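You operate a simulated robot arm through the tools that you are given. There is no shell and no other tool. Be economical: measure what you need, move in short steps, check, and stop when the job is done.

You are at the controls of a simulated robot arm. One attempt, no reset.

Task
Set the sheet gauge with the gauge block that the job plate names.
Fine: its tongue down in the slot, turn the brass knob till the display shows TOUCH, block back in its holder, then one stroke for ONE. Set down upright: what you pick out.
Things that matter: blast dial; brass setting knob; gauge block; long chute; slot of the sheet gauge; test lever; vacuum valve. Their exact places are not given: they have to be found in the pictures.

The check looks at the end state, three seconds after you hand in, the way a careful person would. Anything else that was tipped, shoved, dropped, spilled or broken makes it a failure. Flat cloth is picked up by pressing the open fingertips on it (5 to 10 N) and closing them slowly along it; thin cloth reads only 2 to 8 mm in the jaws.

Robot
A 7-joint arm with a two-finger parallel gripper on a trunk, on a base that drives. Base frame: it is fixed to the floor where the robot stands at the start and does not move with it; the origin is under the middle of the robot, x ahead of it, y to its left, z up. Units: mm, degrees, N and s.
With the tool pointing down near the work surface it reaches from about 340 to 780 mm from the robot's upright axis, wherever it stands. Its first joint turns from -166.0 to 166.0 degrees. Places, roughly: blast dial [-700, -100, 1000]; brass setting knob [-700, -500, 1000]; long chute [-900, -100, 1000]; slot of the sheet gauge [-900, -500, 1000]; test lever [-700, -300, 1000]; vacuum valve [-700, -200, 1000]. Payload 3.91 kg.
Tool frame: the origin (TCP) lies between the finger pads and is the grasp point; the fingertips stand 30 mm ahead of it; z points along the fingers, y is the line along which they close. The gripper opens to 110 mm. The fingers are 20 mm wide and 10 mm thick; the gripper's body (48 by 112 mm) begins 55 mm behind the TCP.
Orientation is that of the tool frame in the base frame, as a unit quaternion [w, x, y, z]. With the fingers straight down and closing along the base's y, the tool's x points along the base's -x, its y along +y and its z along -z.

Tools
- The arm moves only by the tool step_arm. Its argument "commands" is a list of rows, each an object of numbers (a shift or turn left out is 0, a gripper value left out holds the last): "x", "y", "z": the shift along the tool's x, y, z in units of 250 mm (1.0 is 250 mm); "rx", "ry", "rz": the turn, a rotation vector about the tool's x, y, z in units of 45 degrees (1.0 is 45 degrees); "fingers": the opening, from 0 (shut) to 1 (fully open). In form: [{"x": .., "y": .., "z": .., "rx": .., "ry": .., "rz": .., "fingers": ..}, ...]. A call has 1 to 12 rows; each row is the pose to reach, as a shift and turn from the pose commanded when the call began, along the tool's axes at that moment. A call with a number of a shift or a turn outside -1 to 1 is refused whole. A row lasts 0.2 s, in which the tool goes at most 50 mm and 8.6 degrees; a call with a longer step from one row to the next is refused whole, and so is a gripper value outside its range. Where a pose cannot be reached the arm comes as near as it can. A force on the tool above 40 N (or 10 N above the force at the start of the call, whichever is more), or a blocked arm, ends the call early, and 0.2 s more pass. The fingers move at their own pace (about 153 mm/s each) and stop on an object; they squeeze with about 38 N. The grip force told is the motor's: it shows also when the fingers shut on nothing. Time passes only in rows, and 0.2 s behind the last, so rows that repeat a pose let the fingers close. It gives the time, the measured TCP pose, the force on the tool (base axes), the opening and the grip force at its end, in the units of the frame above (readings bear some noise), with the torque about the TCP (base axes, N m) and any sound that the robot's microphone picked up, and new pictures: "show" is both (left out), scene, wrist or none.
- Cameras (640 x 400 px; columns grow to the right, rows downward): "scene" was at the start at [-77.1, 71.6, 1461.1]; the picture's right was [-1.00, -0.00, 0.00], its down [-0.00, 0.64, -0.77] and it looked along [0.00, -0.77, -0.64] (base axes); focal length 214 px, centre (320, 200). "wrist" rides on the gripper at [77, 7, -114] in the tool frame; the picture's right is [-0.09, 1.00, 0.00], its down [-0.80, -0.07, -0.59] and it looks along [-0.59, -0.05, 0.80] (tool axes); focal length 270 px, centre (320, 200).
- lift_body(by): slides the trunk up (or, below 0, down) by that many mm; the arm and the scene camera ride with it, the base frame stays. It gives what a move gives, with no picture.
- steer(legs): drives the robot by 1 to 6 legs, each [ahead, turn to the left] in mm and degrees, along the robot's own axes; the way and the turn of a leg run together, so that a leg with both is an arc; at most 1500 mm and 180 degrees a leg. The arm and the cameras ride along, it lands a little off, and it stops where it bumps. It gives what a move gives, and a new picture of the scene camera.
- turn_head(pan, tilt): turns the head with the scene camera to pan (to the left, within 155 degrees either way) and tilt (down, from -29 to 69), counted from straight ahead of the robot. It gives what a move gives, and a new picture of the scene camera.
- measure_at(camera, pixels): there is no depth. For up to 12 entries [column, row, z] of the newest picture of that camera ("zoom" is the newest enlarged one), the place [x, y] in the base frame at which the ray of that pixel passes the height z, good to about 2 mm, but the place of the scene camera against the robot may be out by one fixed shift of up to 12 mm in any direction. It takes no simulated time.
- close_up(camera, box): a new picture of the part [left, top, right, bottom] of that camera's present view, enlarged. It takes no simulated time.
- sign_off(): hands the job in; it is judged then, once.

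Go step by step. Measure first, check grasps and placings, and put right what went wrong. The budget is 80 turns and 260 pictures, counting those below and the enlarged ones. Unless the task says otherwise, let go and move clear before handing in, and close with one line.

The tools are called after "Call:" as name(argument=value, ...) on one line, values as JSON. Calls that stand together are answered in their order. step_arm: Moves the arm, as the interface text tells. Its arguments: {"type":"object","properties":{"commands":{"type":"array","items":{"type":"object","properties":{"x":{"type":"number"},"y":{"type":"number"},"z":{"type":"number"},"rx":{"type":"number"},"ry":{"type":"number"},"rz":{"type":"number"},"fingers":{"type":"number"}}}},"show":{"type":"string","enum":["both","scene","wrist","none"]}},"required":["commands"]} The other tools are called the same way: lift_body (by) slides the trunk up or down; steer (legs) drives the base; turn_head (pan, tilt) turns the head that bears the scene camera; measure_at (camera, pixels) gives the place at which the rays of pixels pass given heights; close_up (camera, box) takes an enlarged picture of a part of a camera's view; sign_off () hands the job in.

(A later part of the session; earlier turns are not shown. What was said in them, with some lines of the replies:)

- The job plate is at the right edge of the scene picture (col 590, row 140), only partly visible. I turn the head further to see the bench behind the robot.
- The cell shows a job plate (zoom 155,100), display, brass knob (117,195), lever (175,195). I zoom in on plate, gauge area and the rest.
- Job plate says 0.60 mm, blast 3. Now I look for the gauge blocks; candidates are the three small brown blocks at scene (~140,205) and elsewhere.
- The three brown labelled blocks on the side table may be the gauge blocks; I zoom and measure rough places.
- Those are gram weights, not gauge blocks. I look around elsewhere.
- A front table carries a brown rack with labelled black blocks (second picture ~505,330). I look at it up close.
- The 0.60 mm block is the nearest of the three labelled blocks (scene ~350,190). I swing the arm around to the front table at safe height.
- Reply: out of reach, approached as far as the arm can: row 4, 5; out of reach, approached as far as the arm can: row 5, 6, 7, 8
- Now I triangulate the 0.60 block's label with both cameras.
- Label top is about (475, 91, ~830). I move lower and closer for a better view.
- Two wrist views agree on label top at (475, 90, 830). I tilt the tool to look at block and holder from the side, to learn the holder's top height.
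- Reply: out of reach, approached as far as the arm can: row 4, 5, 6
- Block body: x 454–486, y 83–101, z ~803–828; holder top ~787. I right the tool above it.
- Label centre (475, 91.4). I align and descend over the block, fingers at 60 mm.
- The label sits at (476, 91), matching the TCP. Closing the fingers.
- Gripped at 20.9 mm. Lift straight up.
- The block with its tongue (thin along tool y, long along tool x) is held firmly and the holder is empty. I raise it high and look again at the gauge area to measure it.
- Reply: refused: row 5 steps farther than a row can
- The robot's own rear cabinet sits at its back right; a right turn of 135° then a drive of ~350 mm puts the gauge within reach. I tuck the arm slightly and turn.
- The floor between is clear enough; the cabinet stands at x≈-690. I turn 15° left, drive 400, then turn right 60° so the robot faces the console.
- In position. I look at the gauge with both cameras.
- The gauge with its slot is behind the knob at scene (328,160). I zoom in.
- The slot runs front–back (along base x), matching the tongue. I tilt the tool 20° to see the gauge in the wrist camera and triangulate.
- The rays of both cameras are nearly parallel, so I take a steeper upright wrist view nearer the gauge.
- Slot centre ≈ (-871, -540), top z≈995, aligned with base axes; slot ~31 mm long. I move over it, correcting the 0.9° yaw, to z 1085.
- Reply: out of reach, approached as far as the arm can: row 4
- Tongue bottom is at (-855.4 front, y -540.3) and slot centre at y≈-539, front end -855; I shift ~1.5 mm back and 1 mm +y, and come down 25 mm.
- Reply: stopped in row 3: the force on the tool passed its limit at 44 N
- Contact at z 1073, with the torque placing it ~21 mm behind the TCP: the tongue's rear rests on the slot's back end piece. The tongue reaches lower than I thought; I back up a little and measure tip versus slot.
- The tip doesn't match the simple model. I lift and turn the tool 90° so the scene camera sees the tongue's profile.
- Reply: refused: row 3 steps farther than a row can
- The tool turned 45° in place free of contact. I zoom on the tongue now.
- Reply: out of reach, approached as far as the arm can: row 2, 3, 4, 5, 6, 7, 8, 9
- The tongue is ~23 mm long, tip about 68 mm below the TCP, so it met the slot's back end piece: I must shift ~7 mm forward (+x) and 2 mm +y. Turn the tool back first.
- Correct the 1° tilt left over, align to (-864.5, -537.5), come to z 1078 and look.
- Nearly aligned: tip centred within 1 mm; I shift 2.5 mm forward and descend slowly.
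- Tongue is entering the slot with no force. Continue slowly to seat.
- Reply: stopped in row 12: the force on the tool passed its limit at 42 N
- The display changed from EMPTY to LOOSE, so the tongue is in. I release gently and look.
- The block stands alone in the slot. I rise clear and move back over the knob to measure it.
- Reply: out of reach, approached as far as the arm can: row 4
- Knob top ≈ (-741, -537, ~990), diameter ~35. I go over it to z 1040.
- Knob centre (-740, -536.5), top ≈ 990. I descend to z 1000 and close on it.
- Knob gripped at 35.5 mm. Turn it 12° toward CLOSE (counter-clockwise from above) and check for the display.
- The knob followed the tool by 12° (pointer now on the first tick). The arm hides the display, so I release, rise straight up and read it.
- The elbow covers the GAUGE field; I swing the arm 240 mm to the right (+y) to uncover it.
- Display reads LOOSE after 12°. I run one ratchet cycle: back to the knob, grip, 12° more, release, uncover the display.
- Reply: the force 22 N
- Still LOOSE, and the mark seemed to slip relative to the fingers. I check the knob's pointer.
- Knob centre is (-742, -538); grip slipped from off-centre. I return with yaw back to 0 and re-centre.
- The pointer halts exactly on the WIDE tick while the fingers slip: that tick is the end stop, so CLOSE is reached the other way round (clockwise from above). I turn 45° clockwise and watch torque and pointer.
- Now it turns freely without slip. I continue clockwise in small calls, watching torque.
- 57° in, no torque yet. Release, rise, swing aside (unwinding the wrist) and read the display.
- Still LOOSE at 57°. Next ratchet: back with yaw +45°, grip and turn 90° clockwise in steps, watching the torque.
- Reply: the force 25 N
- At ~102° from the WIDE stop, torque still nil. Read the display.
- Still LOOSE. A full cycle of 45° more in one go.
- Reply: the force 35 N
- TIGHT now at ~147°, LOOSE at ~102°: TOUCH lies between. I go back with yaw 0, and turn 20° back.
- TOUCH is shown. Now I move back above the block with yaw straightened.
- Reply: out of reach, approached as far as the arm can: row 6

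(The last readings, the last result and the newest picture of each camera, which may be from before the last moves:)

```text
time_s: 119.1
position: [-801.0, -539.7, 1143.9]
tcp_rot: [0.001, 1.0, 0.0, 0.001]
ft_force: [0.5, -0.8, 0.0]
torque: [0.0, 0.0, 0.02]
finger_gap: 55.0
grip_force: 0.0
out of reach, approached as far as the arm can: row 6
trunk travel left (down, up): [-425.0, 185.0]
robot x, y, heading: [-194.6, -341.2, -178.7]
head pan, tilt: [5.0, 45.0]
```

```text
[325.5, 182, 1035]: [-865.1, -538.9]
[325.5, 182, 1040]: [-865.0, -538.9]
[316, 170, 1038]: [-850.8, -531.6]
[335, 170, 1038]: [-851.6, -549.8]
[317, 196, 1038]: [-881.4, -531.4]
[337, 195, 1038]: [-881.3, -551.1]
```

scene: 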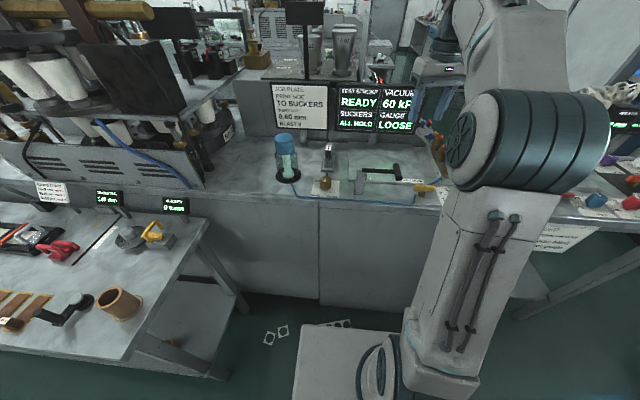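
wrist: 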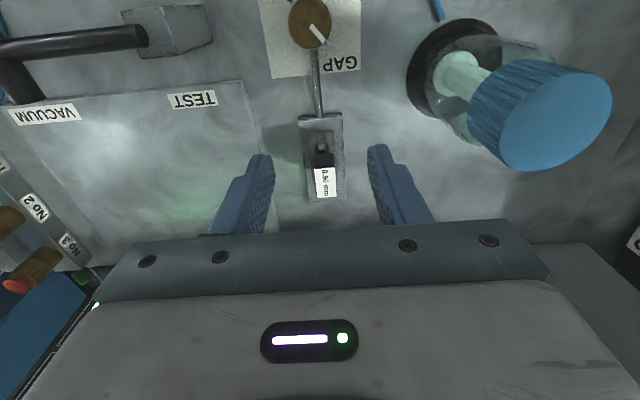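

Block at (-866, -540). I lower around it and grip.

Call:
step_arm(commands=[{"x": -0.1, "z": 0.08}, {"x": -0.2, "z": 0.14}, {"x": -0.254, "z": 0.18}, {"x": -0.254, "z": 0.27}, {"x": -0.254, "z": 0.35}, {"x": -0.254, "z": 0.4}, {"x": -0.254, "z": 0.42}, {"x": -0.254, "z": 0.42}], show="wrist")

Call:
close_up(camera="scene", box=[315, 135, 345, 175])

```text
time_s: 120.9
position: [-864.6, -539.7, 1036.9]
tcp_rot: [0.0, 1.0, 0.0, 0.0]
ft_force: [0.7, -0.5, 0.6]
torque: [0.0, 0.02, 0.01]
finger_gap: 54.8
grip_force: 0.0
trunk travel left (down, up): [-425.0, 185.0]
robot x, y, heading: [-197.4, -342.9, -179.0]
head pan, tilt: [5.0, 45.0]
```

wrist: 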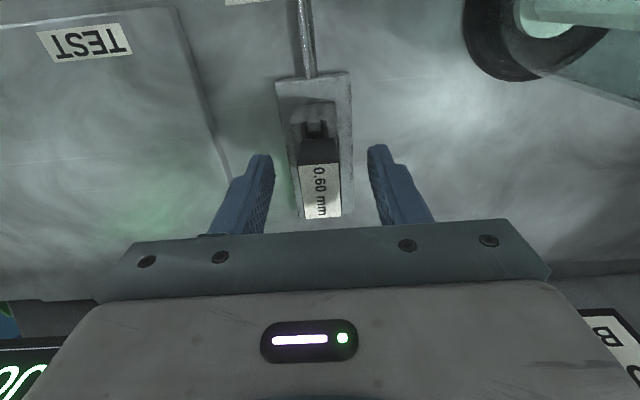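

```text
10.00 times, centred on (330, 155) of scene
```

zoom: 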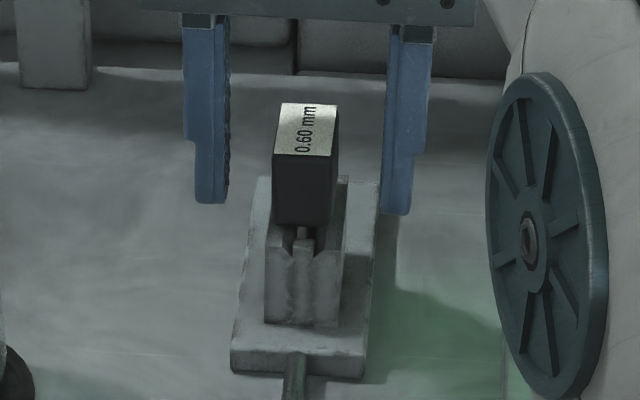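

Centred. Close and lift.

Call:
step_arm(commands=[{"fingers": 0.35}, {"fingers": 0.22}, {"fingers": 0.12}, {"fingers": 0}, {"fingers": 0}], show="none")

Call:
step_arm(commands=[{"z": -0.03}, {"z": -0.08}, {"z": -0.15}, {"z": -0.22}, {"z": -0.28}, {"z": -0.28}], show="both")

Call:
close_up(camera="scene", box=[295, 70, 435, 200])

```text
time_s: 122.1
position: [-864.4, -539.0, 1036.1]
tcp_rot: [0.0, 1.0, 0.0, -0.001]
ft_force: [0.2, 1.6, 0.0]
torque: [0.0, 0.01, 0.03]
finger_gap: 21.0
grip_force: 37.9
trunk travel left (down, up): [-425.0, 185.0]
robot x, y, heading: [-196.8, -342.5, -178.8]
head pan, tilt: [5.0, 45.0]
```

```text
time_s: 123.5
position: [-864.2, -542.0, 1107.3]
tcp_rot: [0.0, 1.0, 0.002, 0.0]
ft_force: [0.4, 0.0, -0.3]
torque: [0.01, 0.03, -0.01]
finger_gap: 21.0
grip_force: 37.8
trunk travel left (down, up): [-425.0, 185.0]
robot x, y, heading: [-196.3, -344.0, -178.9]
head pan, tilt: [5.0, 45.0]
```

scene: 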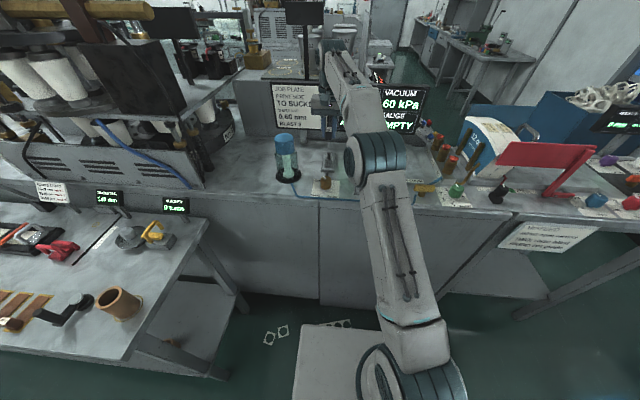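
wrist: 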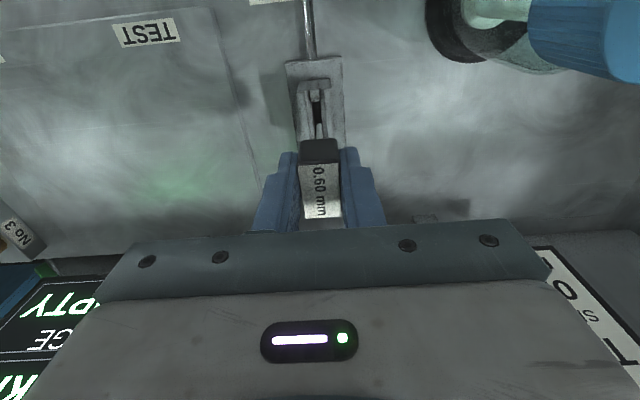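

```text
3.08 times, centred on (365, 135) of scene
```

zoom: 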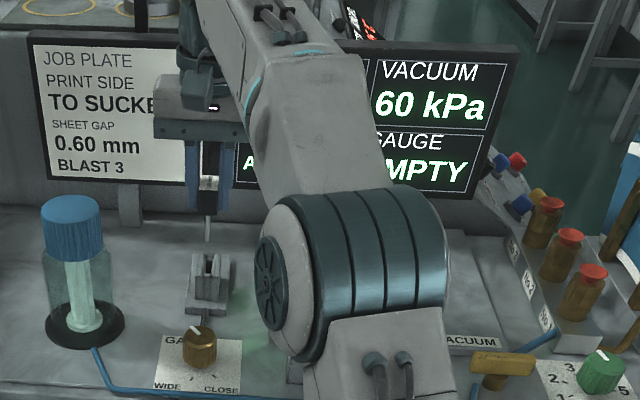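

Gauge is EMPTY and block in hand. I retract and drive back the way I came to the front table.

Call:
step_arm(commands=[{"x": 0.16, "y": -0.06, "z": -0.03}, {"x": 0.33, "y": -0.13, "z": -0.07}, {"x": 0.5, "y": -0.2, "z": -0.1}, {"x": 0.67, "y": -0.27, "z": -0.13}, {"x": 0.84, "y": -0.34, "z": -0.17}, {"x": 1.0, "y": -0.41, "z": -0.2}, {"x": 1.0, "y": -0.41, "z": -0.2}], show="none")

Call:
steer(legs=[[0, 59], [-398, 0], [0, 120]])

Call:
turn_head(pan=5, tilt=55)

```text
time_s: 125.1
position: [-613.6, -435.8, 1156.0]
tcp_rot: [0.001, 1.0, 0.0, -0.001]
ft_force: [0.3, 0.1, -1.0]
torque: [-0.03, 0.0, 0.04]
finger_gap: 21.1
grip_force: 38.4
trunk travel left (down, up): [-425.0, 185.0]
robot x, y, heading: [-192.6, -342.4, -178.9]
head pan, tilt: [5.0, 45.0]
```

```text
time_s: 135.1
position: [413.9, 93.9, 1156.0]
tcp_rot: [-0.001, 0.005, 1.0, 0.0]
ft_force: [-0.2, -0.8, -0.4]
torque: [0.0, 0.0, 0.0]
finger_gap: 21.0
grip_force: 38.3
trunk travel left (down, up): [-425.0, 185.0]
robot x, y, heading: [-2.9, -0.5, 0.2]
head pan, tilt: [5.0, 45.0]
```

scene: 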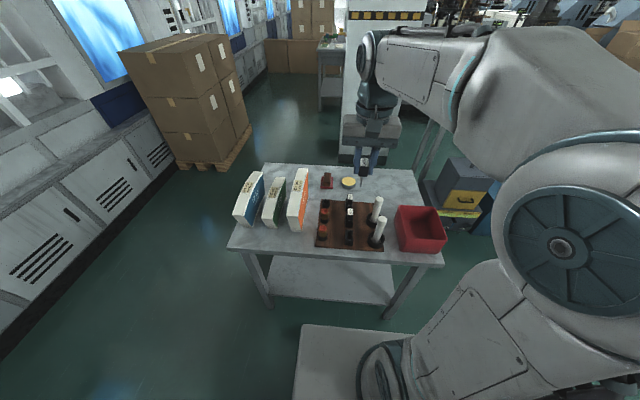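

```text
time_s: 135.9
position: [414.7, 93.0, 1154.6]
tcp_rot: [0.001, 0.006, 1.0, 0.001]
ft_force: [0.6, 0.4, 0.5]
torque: [0.0, -0.02, 0.0]
finger_gap: 21.1
grip_force: 37.3
trunk travel left (down, up): [-425.0, 185.0]
robot x, y, heading: [-5.6, -2.4, 0.7]
head pan, tilt: [5.0, 55.0]
```

scene: 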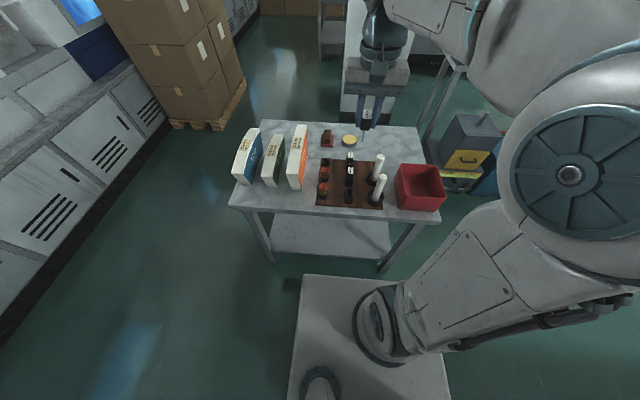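

Back at the table. I straighten the small yaw error and move over the empty holder.

Call:
step_arm(commands=[{"x": -0.12, "y": -0.003, "rz": -0.015}, {"x": -0.24, "y": -0.005, "rz": -0.015}, {"x": -0.24, "y": -0.005, "z": 0.19, "rz": -0.015}, {"x": -0.24, "y": -0.005, "z": 0.38, "rz": -0.015}, {"x": -0.24, "y": -0.005, "z": 0.57, "rz": -0.015}, {"x": -0.24, "y": -0.005, "z": 0.75, "rz": -0.015}, {"x": -0.24, "y": -0.005, "z": 0.9, "rz": -0.015}, {"x": -0.24, "y": -0.005, "z": 0.96, "rz": -0.015}, {"x": -0.24, "y": -0.005, "z": 0.96, "rz": -0.015}], show="wrist")

Call:
close_up(camera="wrist", box=[260, 60, 380, 240])

Call:
close_up(camera="scene", box=[325, 150, 375, 205])

```text
time_s: 137.9
position: [473.1, 89.6, 915.5]
tcp_rot: [0.0, -0.002, 1.0, 0.0]
ft_force: [1.1, 0.0, 0.0]
torque: [-0.01, 0.01, 0.04]
finger_gap: 21.0
grip_force: 37.6
trunk travel left (down, up): [-425.0, 185.0]
robot x, y, heading: [-2.1, -6.1, 0.3]
head pan, tilt: [5.0, 55.0]
```

wrist: 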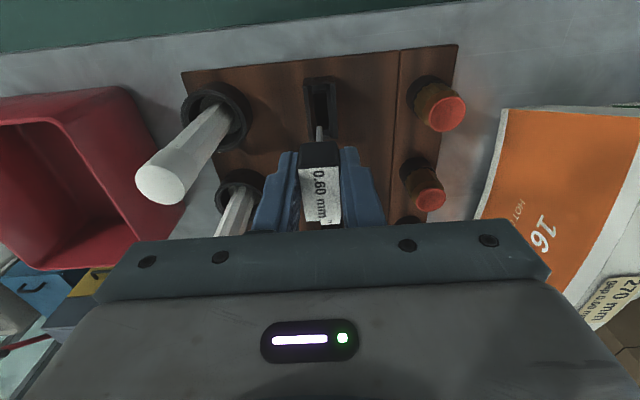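

```text
2.22 times, centred on (320, 150) of wrist
```

zoom: 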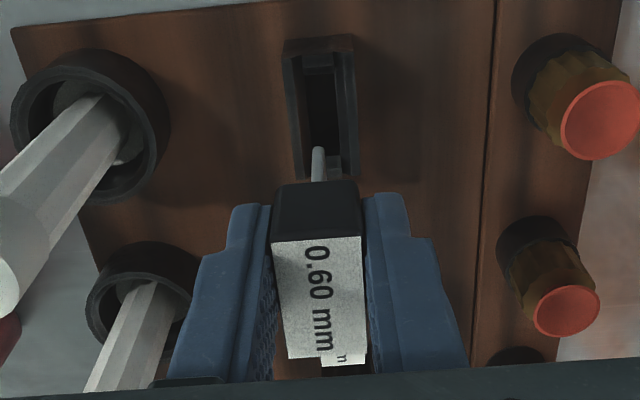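

```text
7.27 times, centred on (350, 178) of scene
```

zoom: 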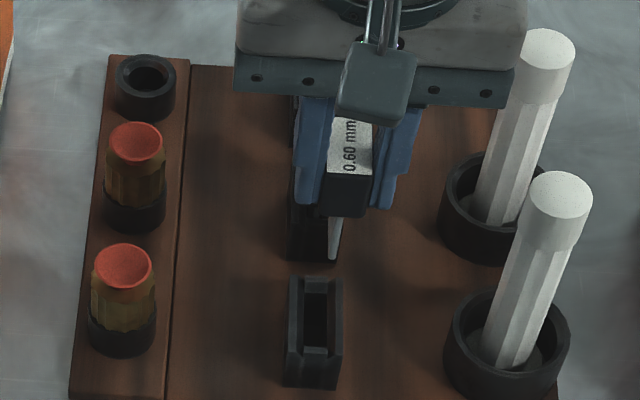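

Call:
step_arm(commands=[{"z": 0.1}, {"z": 0.18}, {"z": 0.205}, {"z": 0.205}], show="wrist")

Call:
close_up(camera="wrist", box=[280, 70, 360, 170])

Call:
close_up(camera="scene", box=[330, 165, 370, 210])

```text
time_s: 138.9
position: [474.3, 90.2, 863.1]
tcp_rot: [0.0, -0.001, 1.0, 0.0]
ft_force: [0.4, -1.0, -0.7]
torque: [-0.02, -0.02, 0.01]
finger_gap: 21.1
grip_force: 38.2
trunk travel left (down, up): [-425.0, 185.0]
robot x, y, heading: [-4.3, -1.0, 0.3]
head pan, tilt: [5.0, 55.0]
```

wrist: 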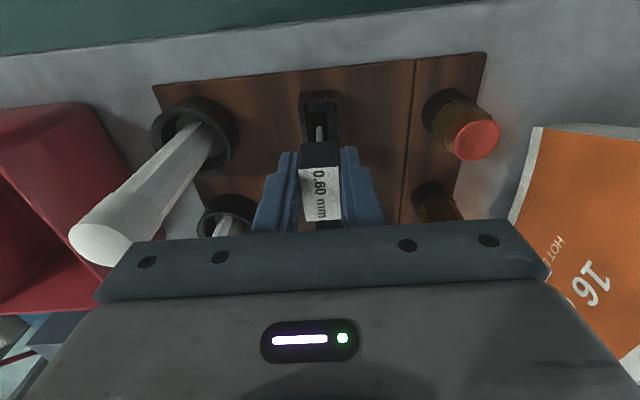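

```text
4.00 times, centred on (320, 120) of wrist
```

zoom: 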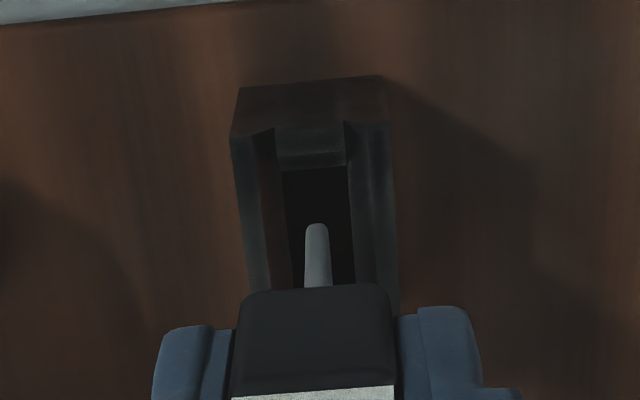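

```text
8.89 times, centred on (350, 188) of scene
```

zoom: 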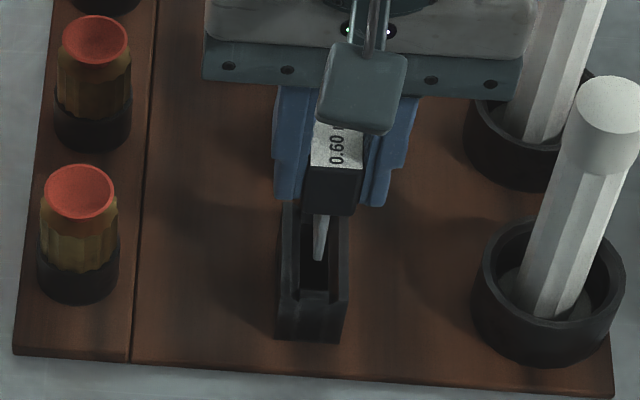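

Tongue is centred over the holder pocket. Lower slowly to the original height.

Call:
step_arm(commands=[{"x": -0.002, "y": 0.002, "z": 0.03}, {"x": -0.002, "y": 0.002, "z": 0.06}, {"x": -0.002, "y": 0.002, "z": 0.09}, {"x": -0.002, "y": 0.002, "z": 0.11}, {"x": -0.002, "y": 0.002, "z": 0.125}, {"x": -0.002, "y": 0.002, "z": 0.135}, {"x": -0.002, "y": 0.002, "z": 0.142}, {"x": -0.002, "y": 0.002, "z": 0.142}], show="wrist")

Call:
close_up(camera="scene", box=[330, 165, 370, 210])

```text
time_s: 140.7
position: [474.8, 93.0, 828.0]
tcp_rot: [0.0, 0.001, 1.0, 0.0]
ft_force: [-0.5, 0.7, -0.5]
torque: [0.02, 0.04, -0.02]
finger_gap: 21.1
grip_force: 38.6
trunk travel left (down, up): [-425.0, 185.0]
robot x, y, heading: [-6.7, -2.3, 0.6]
head pan, tilt: [5.0, 55.0]
```

wrist: 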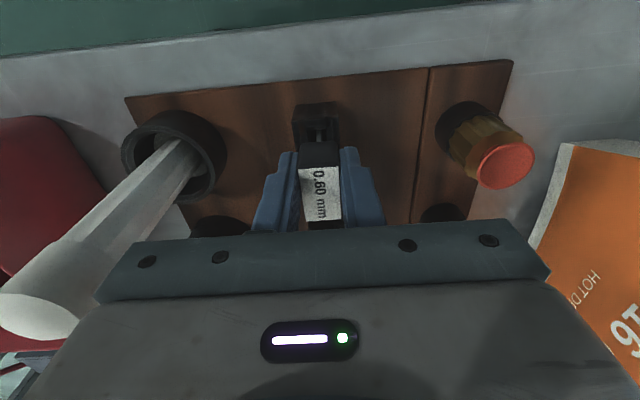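

```text
8.89 times, centred on (350, 188) of scene
```

zoom: 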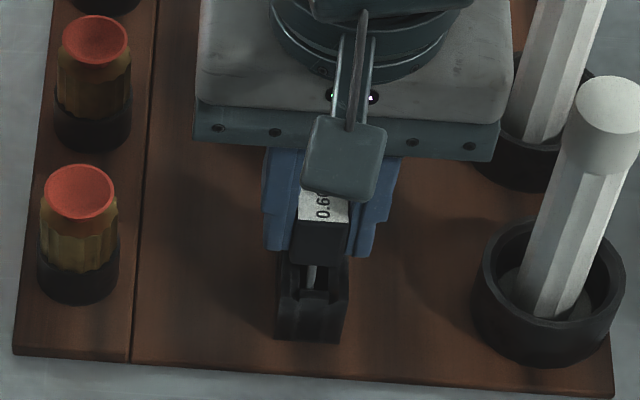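

At the original height with no contact; I feel downward a few mm for the seat.

Call:
step_arm(commands=[{"z": 0.004}, {"z": 0.008}, {"z": 0.012}, {"z": 0.016}, {"z": 0.016}], show="none")

```text
time_s: 141.9
position: [474.9, 92.3, 825.2]
tcp_rot: [0.0, 0.0, 1.0, -0.001]
ft_force: [-0.9, 1.0, -0.6]
torque: [-0.02, 0.01, -0.01]
finger_gap: 21.3
grip_force: 37.8
trunk travel left (down, up): [-425.0, 185.0]
robot x, y, heading: [-2.7, -3.9, 0.6]
head pan, tilt: [5.0, 55.0]
5 turns are left
```

Only 5 turns remain, so I combine: release the block in its holder, rise and check it, drive back to the console, and look at the lever.

Call:
step_arm(commands=[{"z": 0.004, "fingers": 0.25}, {"z": 0.004, "fingers": 0.4}, {"z": 0.004, "fingers": 0.5}, {"z": -0.1}, {"z": -0.28}, {"z": -0.46}, {"z": -0.46}], show="wrist")

Call:
close_up(camera="scene", box=[325, 145, 375, 210])

Call:
step_arm(commands=[{"z": -0.18, "fingers": 0}, {"z": -0.36}, {"z": -0.54}, {"z": -0.72, "x": 0.05}, {"z": -0.86, "x": 0.15}, {"z": -0.86, "x": 0.24}], show="none")

Call:
steer(legs=[[0, -120.8], [400, 0], [0, -60]])

Call:
turn_head(pan=15, tilt=45)

Call:
step_arm(commands=[{"x": -0.06, "y": -0.07}, {"x": -0.12, "y": -0.148}, {"x": -0.12, "y": -0.148}], show="both")

Call:
close_up(camera="wrist", box=[130, 60, 330, 230])

Call:
close_up(camera="scene", box=[300, 70, 500, 200])

```text
time_s: 143.5
position: [476.4, 92.0, 942.7]
tcp_rot: [0.0, 0.0, 1.0, 0.0]
ft_force: [-0.1, -0.6, 1.2]
torque: [-0.02, -0.03, -0.04]
finger_gap: 54.9
grip_force: 0.1
trunk travel left (down, up): [-425.0, 185.0]
robot x, y, heading: [-5.3, 1.0, 0.6]
head pan, tilt: [5.0, 55.0]
```

wrist: 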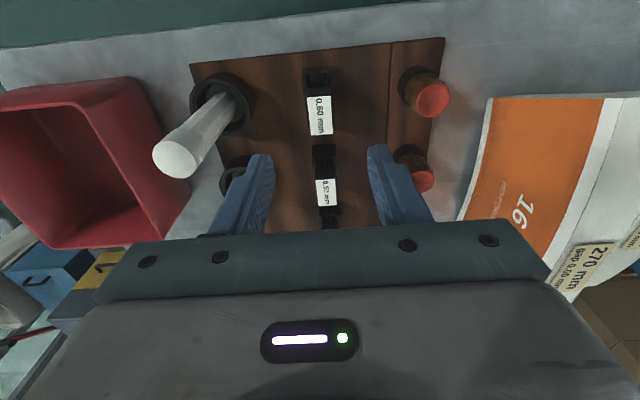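

```text
6.15 times, centred on (350, 178) of scene
```

zoom: 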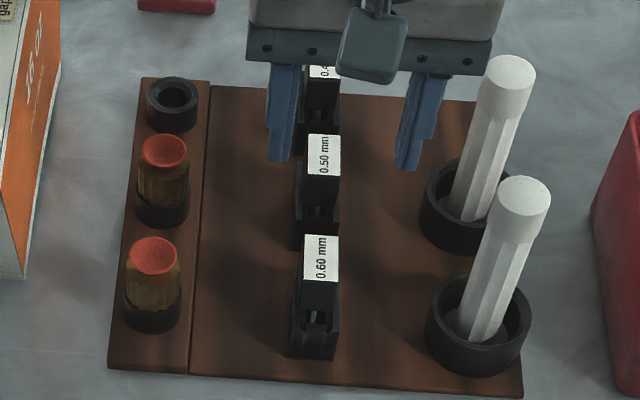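

```text
time_s: 144.9
position: [413.5, 92.6, 1155.2]
tcp_rot: [0.0, 0.0, 1.0, 0.0]
ft_force: [-0.5, 0.2, 0.1]
torque: [-0.02, -0.02, 0.01]
finger_gap: 0.0
grip_force: 37.7
trunk travel left (down, up): [-425.0, 185.0]
robot x, y, heading: [-3.1, -3.8, 0.5]
head pan, tilt: [5.0, 55.0]
```

```text
time_s: 155.0
position: [-619.7, -437.2, 1153.2]
tcp_rot: [0.001, 1.0, 0.001, 0.0]
ft_force: [0.2, 0.0, 0.1]
torque: [0.01, 0.01, -0.02]
finger_gap: 0.0
grip_force: 37.8
trunk travel left (down, up): [-425.0, 185.0]
robot x, y, heading: [-202.4, -343.5, -179.7]
head pan, tilt: [5.0, 55.0]
```

scene: 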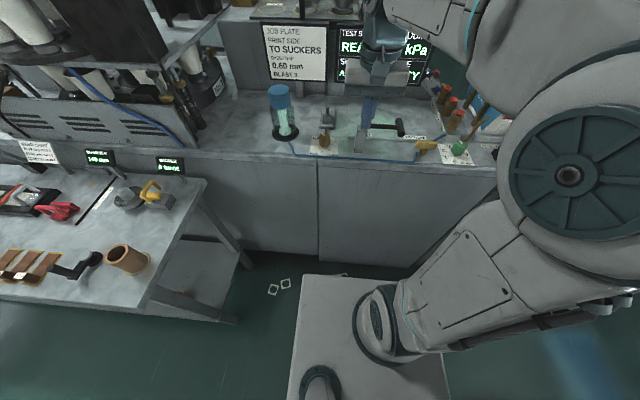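

```text
time_s: 155.7
position: [-620.6, -436.5, 1153.2]
tcp_rot: [0.0, 1.0, 0.001, -0.001]
ft_force: [-0.5, -0.5, -0.4]
torque: [0.06, -0.01, 0.01]
finger_gap: 0.3
grip_force: 37.3
trunk travel left (down, up): [-425.0, 185.0]
robot x, y, heading: [-201.1, -341.7, -179.5]
head pan, tilt: [15.0, 45.0]
```

scene: 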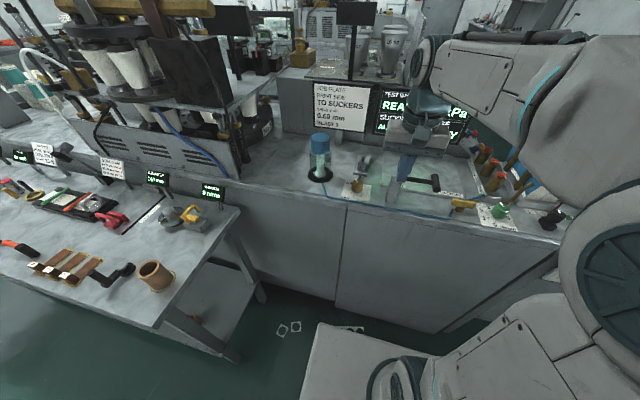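

```text
time_s: 156.5
position: [-650.6, -400.3, 1153.1]
tcp_rot: [0.0, 1.0, 0.001, 0.0]
ft_force: [-0.1, -0.4, 0.0]
torque: [0.02, 0.02, 0.02]
finger_gap: 0.0
grip_force: 37.6
trunk travel left (down, up): [-425.0, 185.0]
robot x, y, heading: [-204.2, -345.7, -179.7]
head pan, tilt: [15.0, 45.0]
```

scene: 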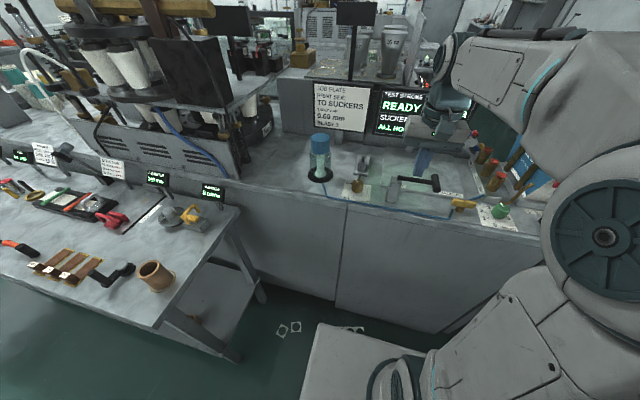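
wrist: 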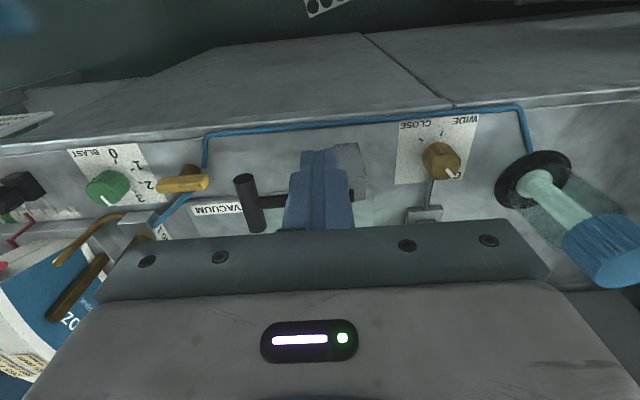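

```text
2.35 times, centred on (230, 145) of wrist
```

zoom: 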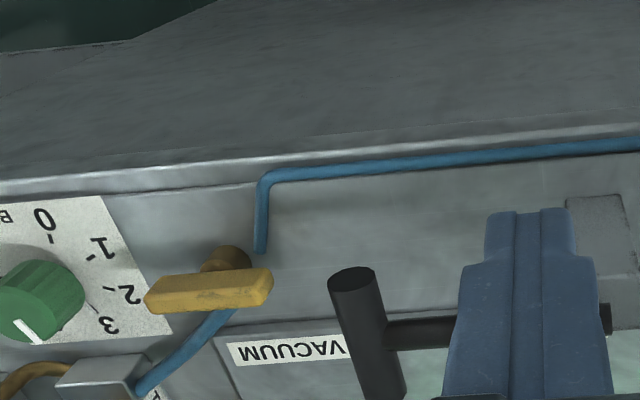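

```text
3.08 times, centred on (400, 135) of scene
4 turns are left
```

zoom: 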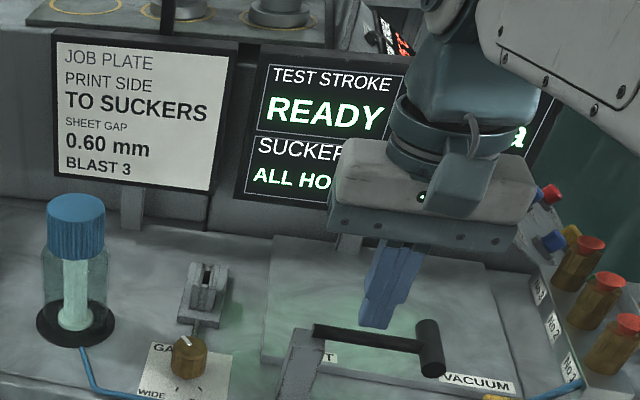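

The block stands upright in its holder again and the display shows READY. The lever's crossbar junction computes to (-733, -325, 1047), pivoting at the pillar, so I press it down once with closed fingertips and then rise and read the display.

Call:
step_arm(commands=[{"x": -0.11, "y": -0.075}, {"x": -0.22, "y": -0.15}, {"x": -0.33, "y": -0.221}, {"x": -0.33, "y": -0.221}], show="none")

Call:
step_arm(commands=[{"z": 0.16}, {"z": 0.24}, {"z": 0.27}, {"z": 0.3}, {"z": 0.33}, {"z": 0.36}, {"z": 0.39}, {"z": 0.42}, {"z": 0.45}, {"z": 0.48}, {"z": 0.51}, {"z": 0.54}], show="both")

Call:
close_up(camera="scene", box=[340, 80, 500, 220])

Call:
step_arm(commands=[{"z": -0.06}, {"z": -0.2}, {"z": -0.36}, {"z": -0.52}, {"z": -0.52, "x": 0.12, "y": 0.09}, {"z": -0.52, "x": 0.24, "y": 0.18}, {"z": -0.52, "x": 0.33, "y": 0.221}, {"z": -0.52, "x": 0.33, "y": 0.221}], show="both")

Call:
close_up(camera="scene", box=[300, 70, 500, 200])

```text
time_s: 157.5
position: [-732.9, -344.2, 1153.0]
tcp_rot: [0.001, 1.0, 0.001, 0.0]
ft_force: [-0.8, 0.4, -0.6]
torque: [0.01, -0.04, -0.01]
finger_gap: 0.1
grip_force: 37.7
trunk travel left (down, up): [-425.0, 185.0]
robot x, y, heading: [-200.2, -343.1, -179.3]
head pan, tilt: [15.0, 45.0]
```

```text
time_s: 159.4
position: [-732.1, -347.4, 1053.5]
tcp_rot: [0.001, 1.0, 0.001, -0.009]
ft_force: [8.5, -0.3, 17.1]
torque: [-0.11, -0.2, 0.08]
finger_gap: 0.0
grip_force: 37.7
trunk travel left (down, up): [-425.0, 185.0]
robot x, y, heading: [-204.3, -342.7, -179.3]
head pan, tilt: [15.0, 45.0]
stopped in row 9: the force on the tool passed its limit at 49 N (the readings are from after the stop); the commanded pose is now the measured one
```

scene: 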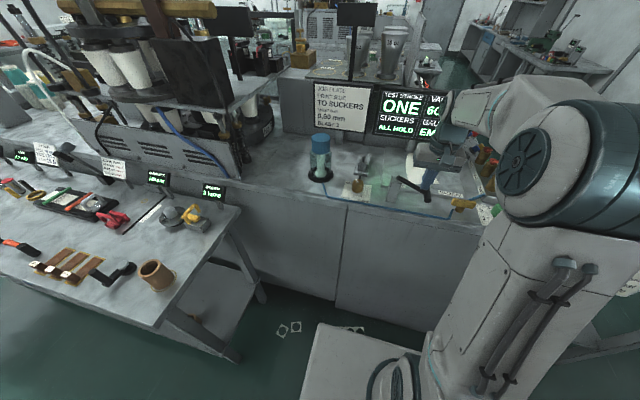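
wrist: 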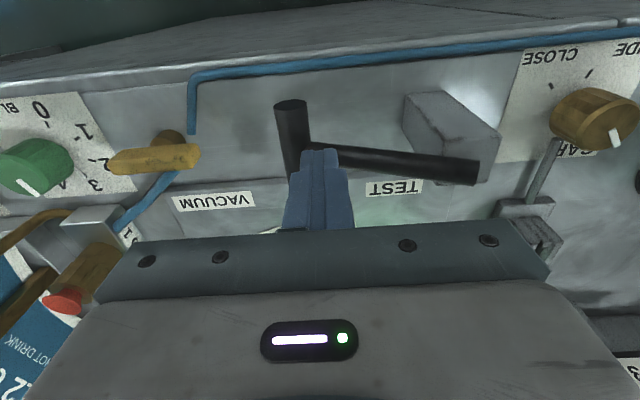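

```text
2.86 times, centred on (420, 150) of scene
```

zoom: 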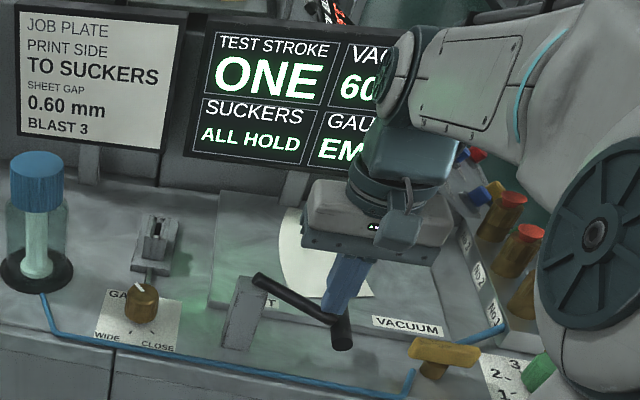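

```text
time_s: 161.2
position: [-649.3, -399.2, 1178.8]
tcp_rot: [0.001, 1.0, 0.001, -0.006]
ft_force: [1.0, 0.5, 0.7]
torque: [0.02, 0.02, 0.01]
finger_gap: 0.0
grip_force: 37.7
trunk travel left (down, up): [-425.0, 185.0]
robot x, y, heading: [-201.3, -341.7, -179.4]
head pan, tilt: [15.0, 45.0]
```

scene: 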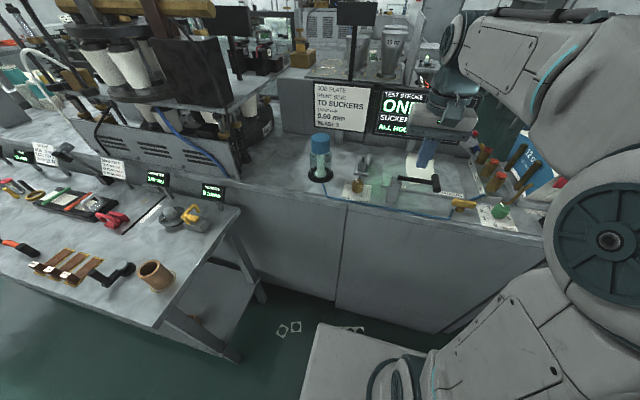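
wrist: 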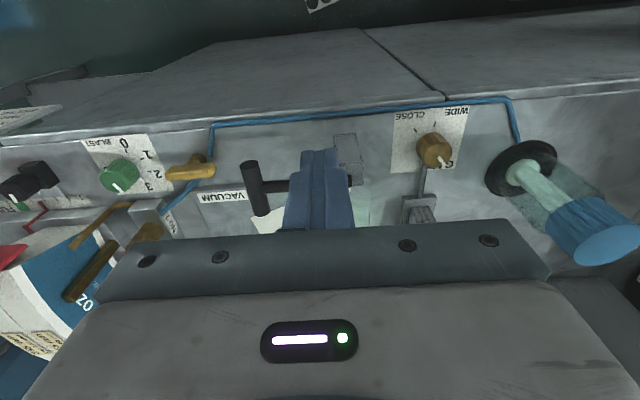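

```text
3.08 times, centred on (400, 135) of scene
3 turns are left
```

zoom: 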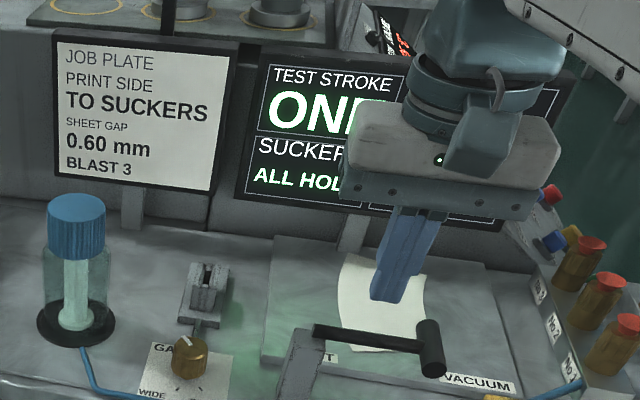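

The display shows ONE, the lever has sprung back, a single sheet was fed, and the arm is clear with the block back in its holder. I hand in.

Call:
sign_off()

```text
The job is handed in.
```

The sheet gauge is set with the 0.60 mm block to TOUCH, the block is back upright in its holder, and one lever stroke gave ONE.
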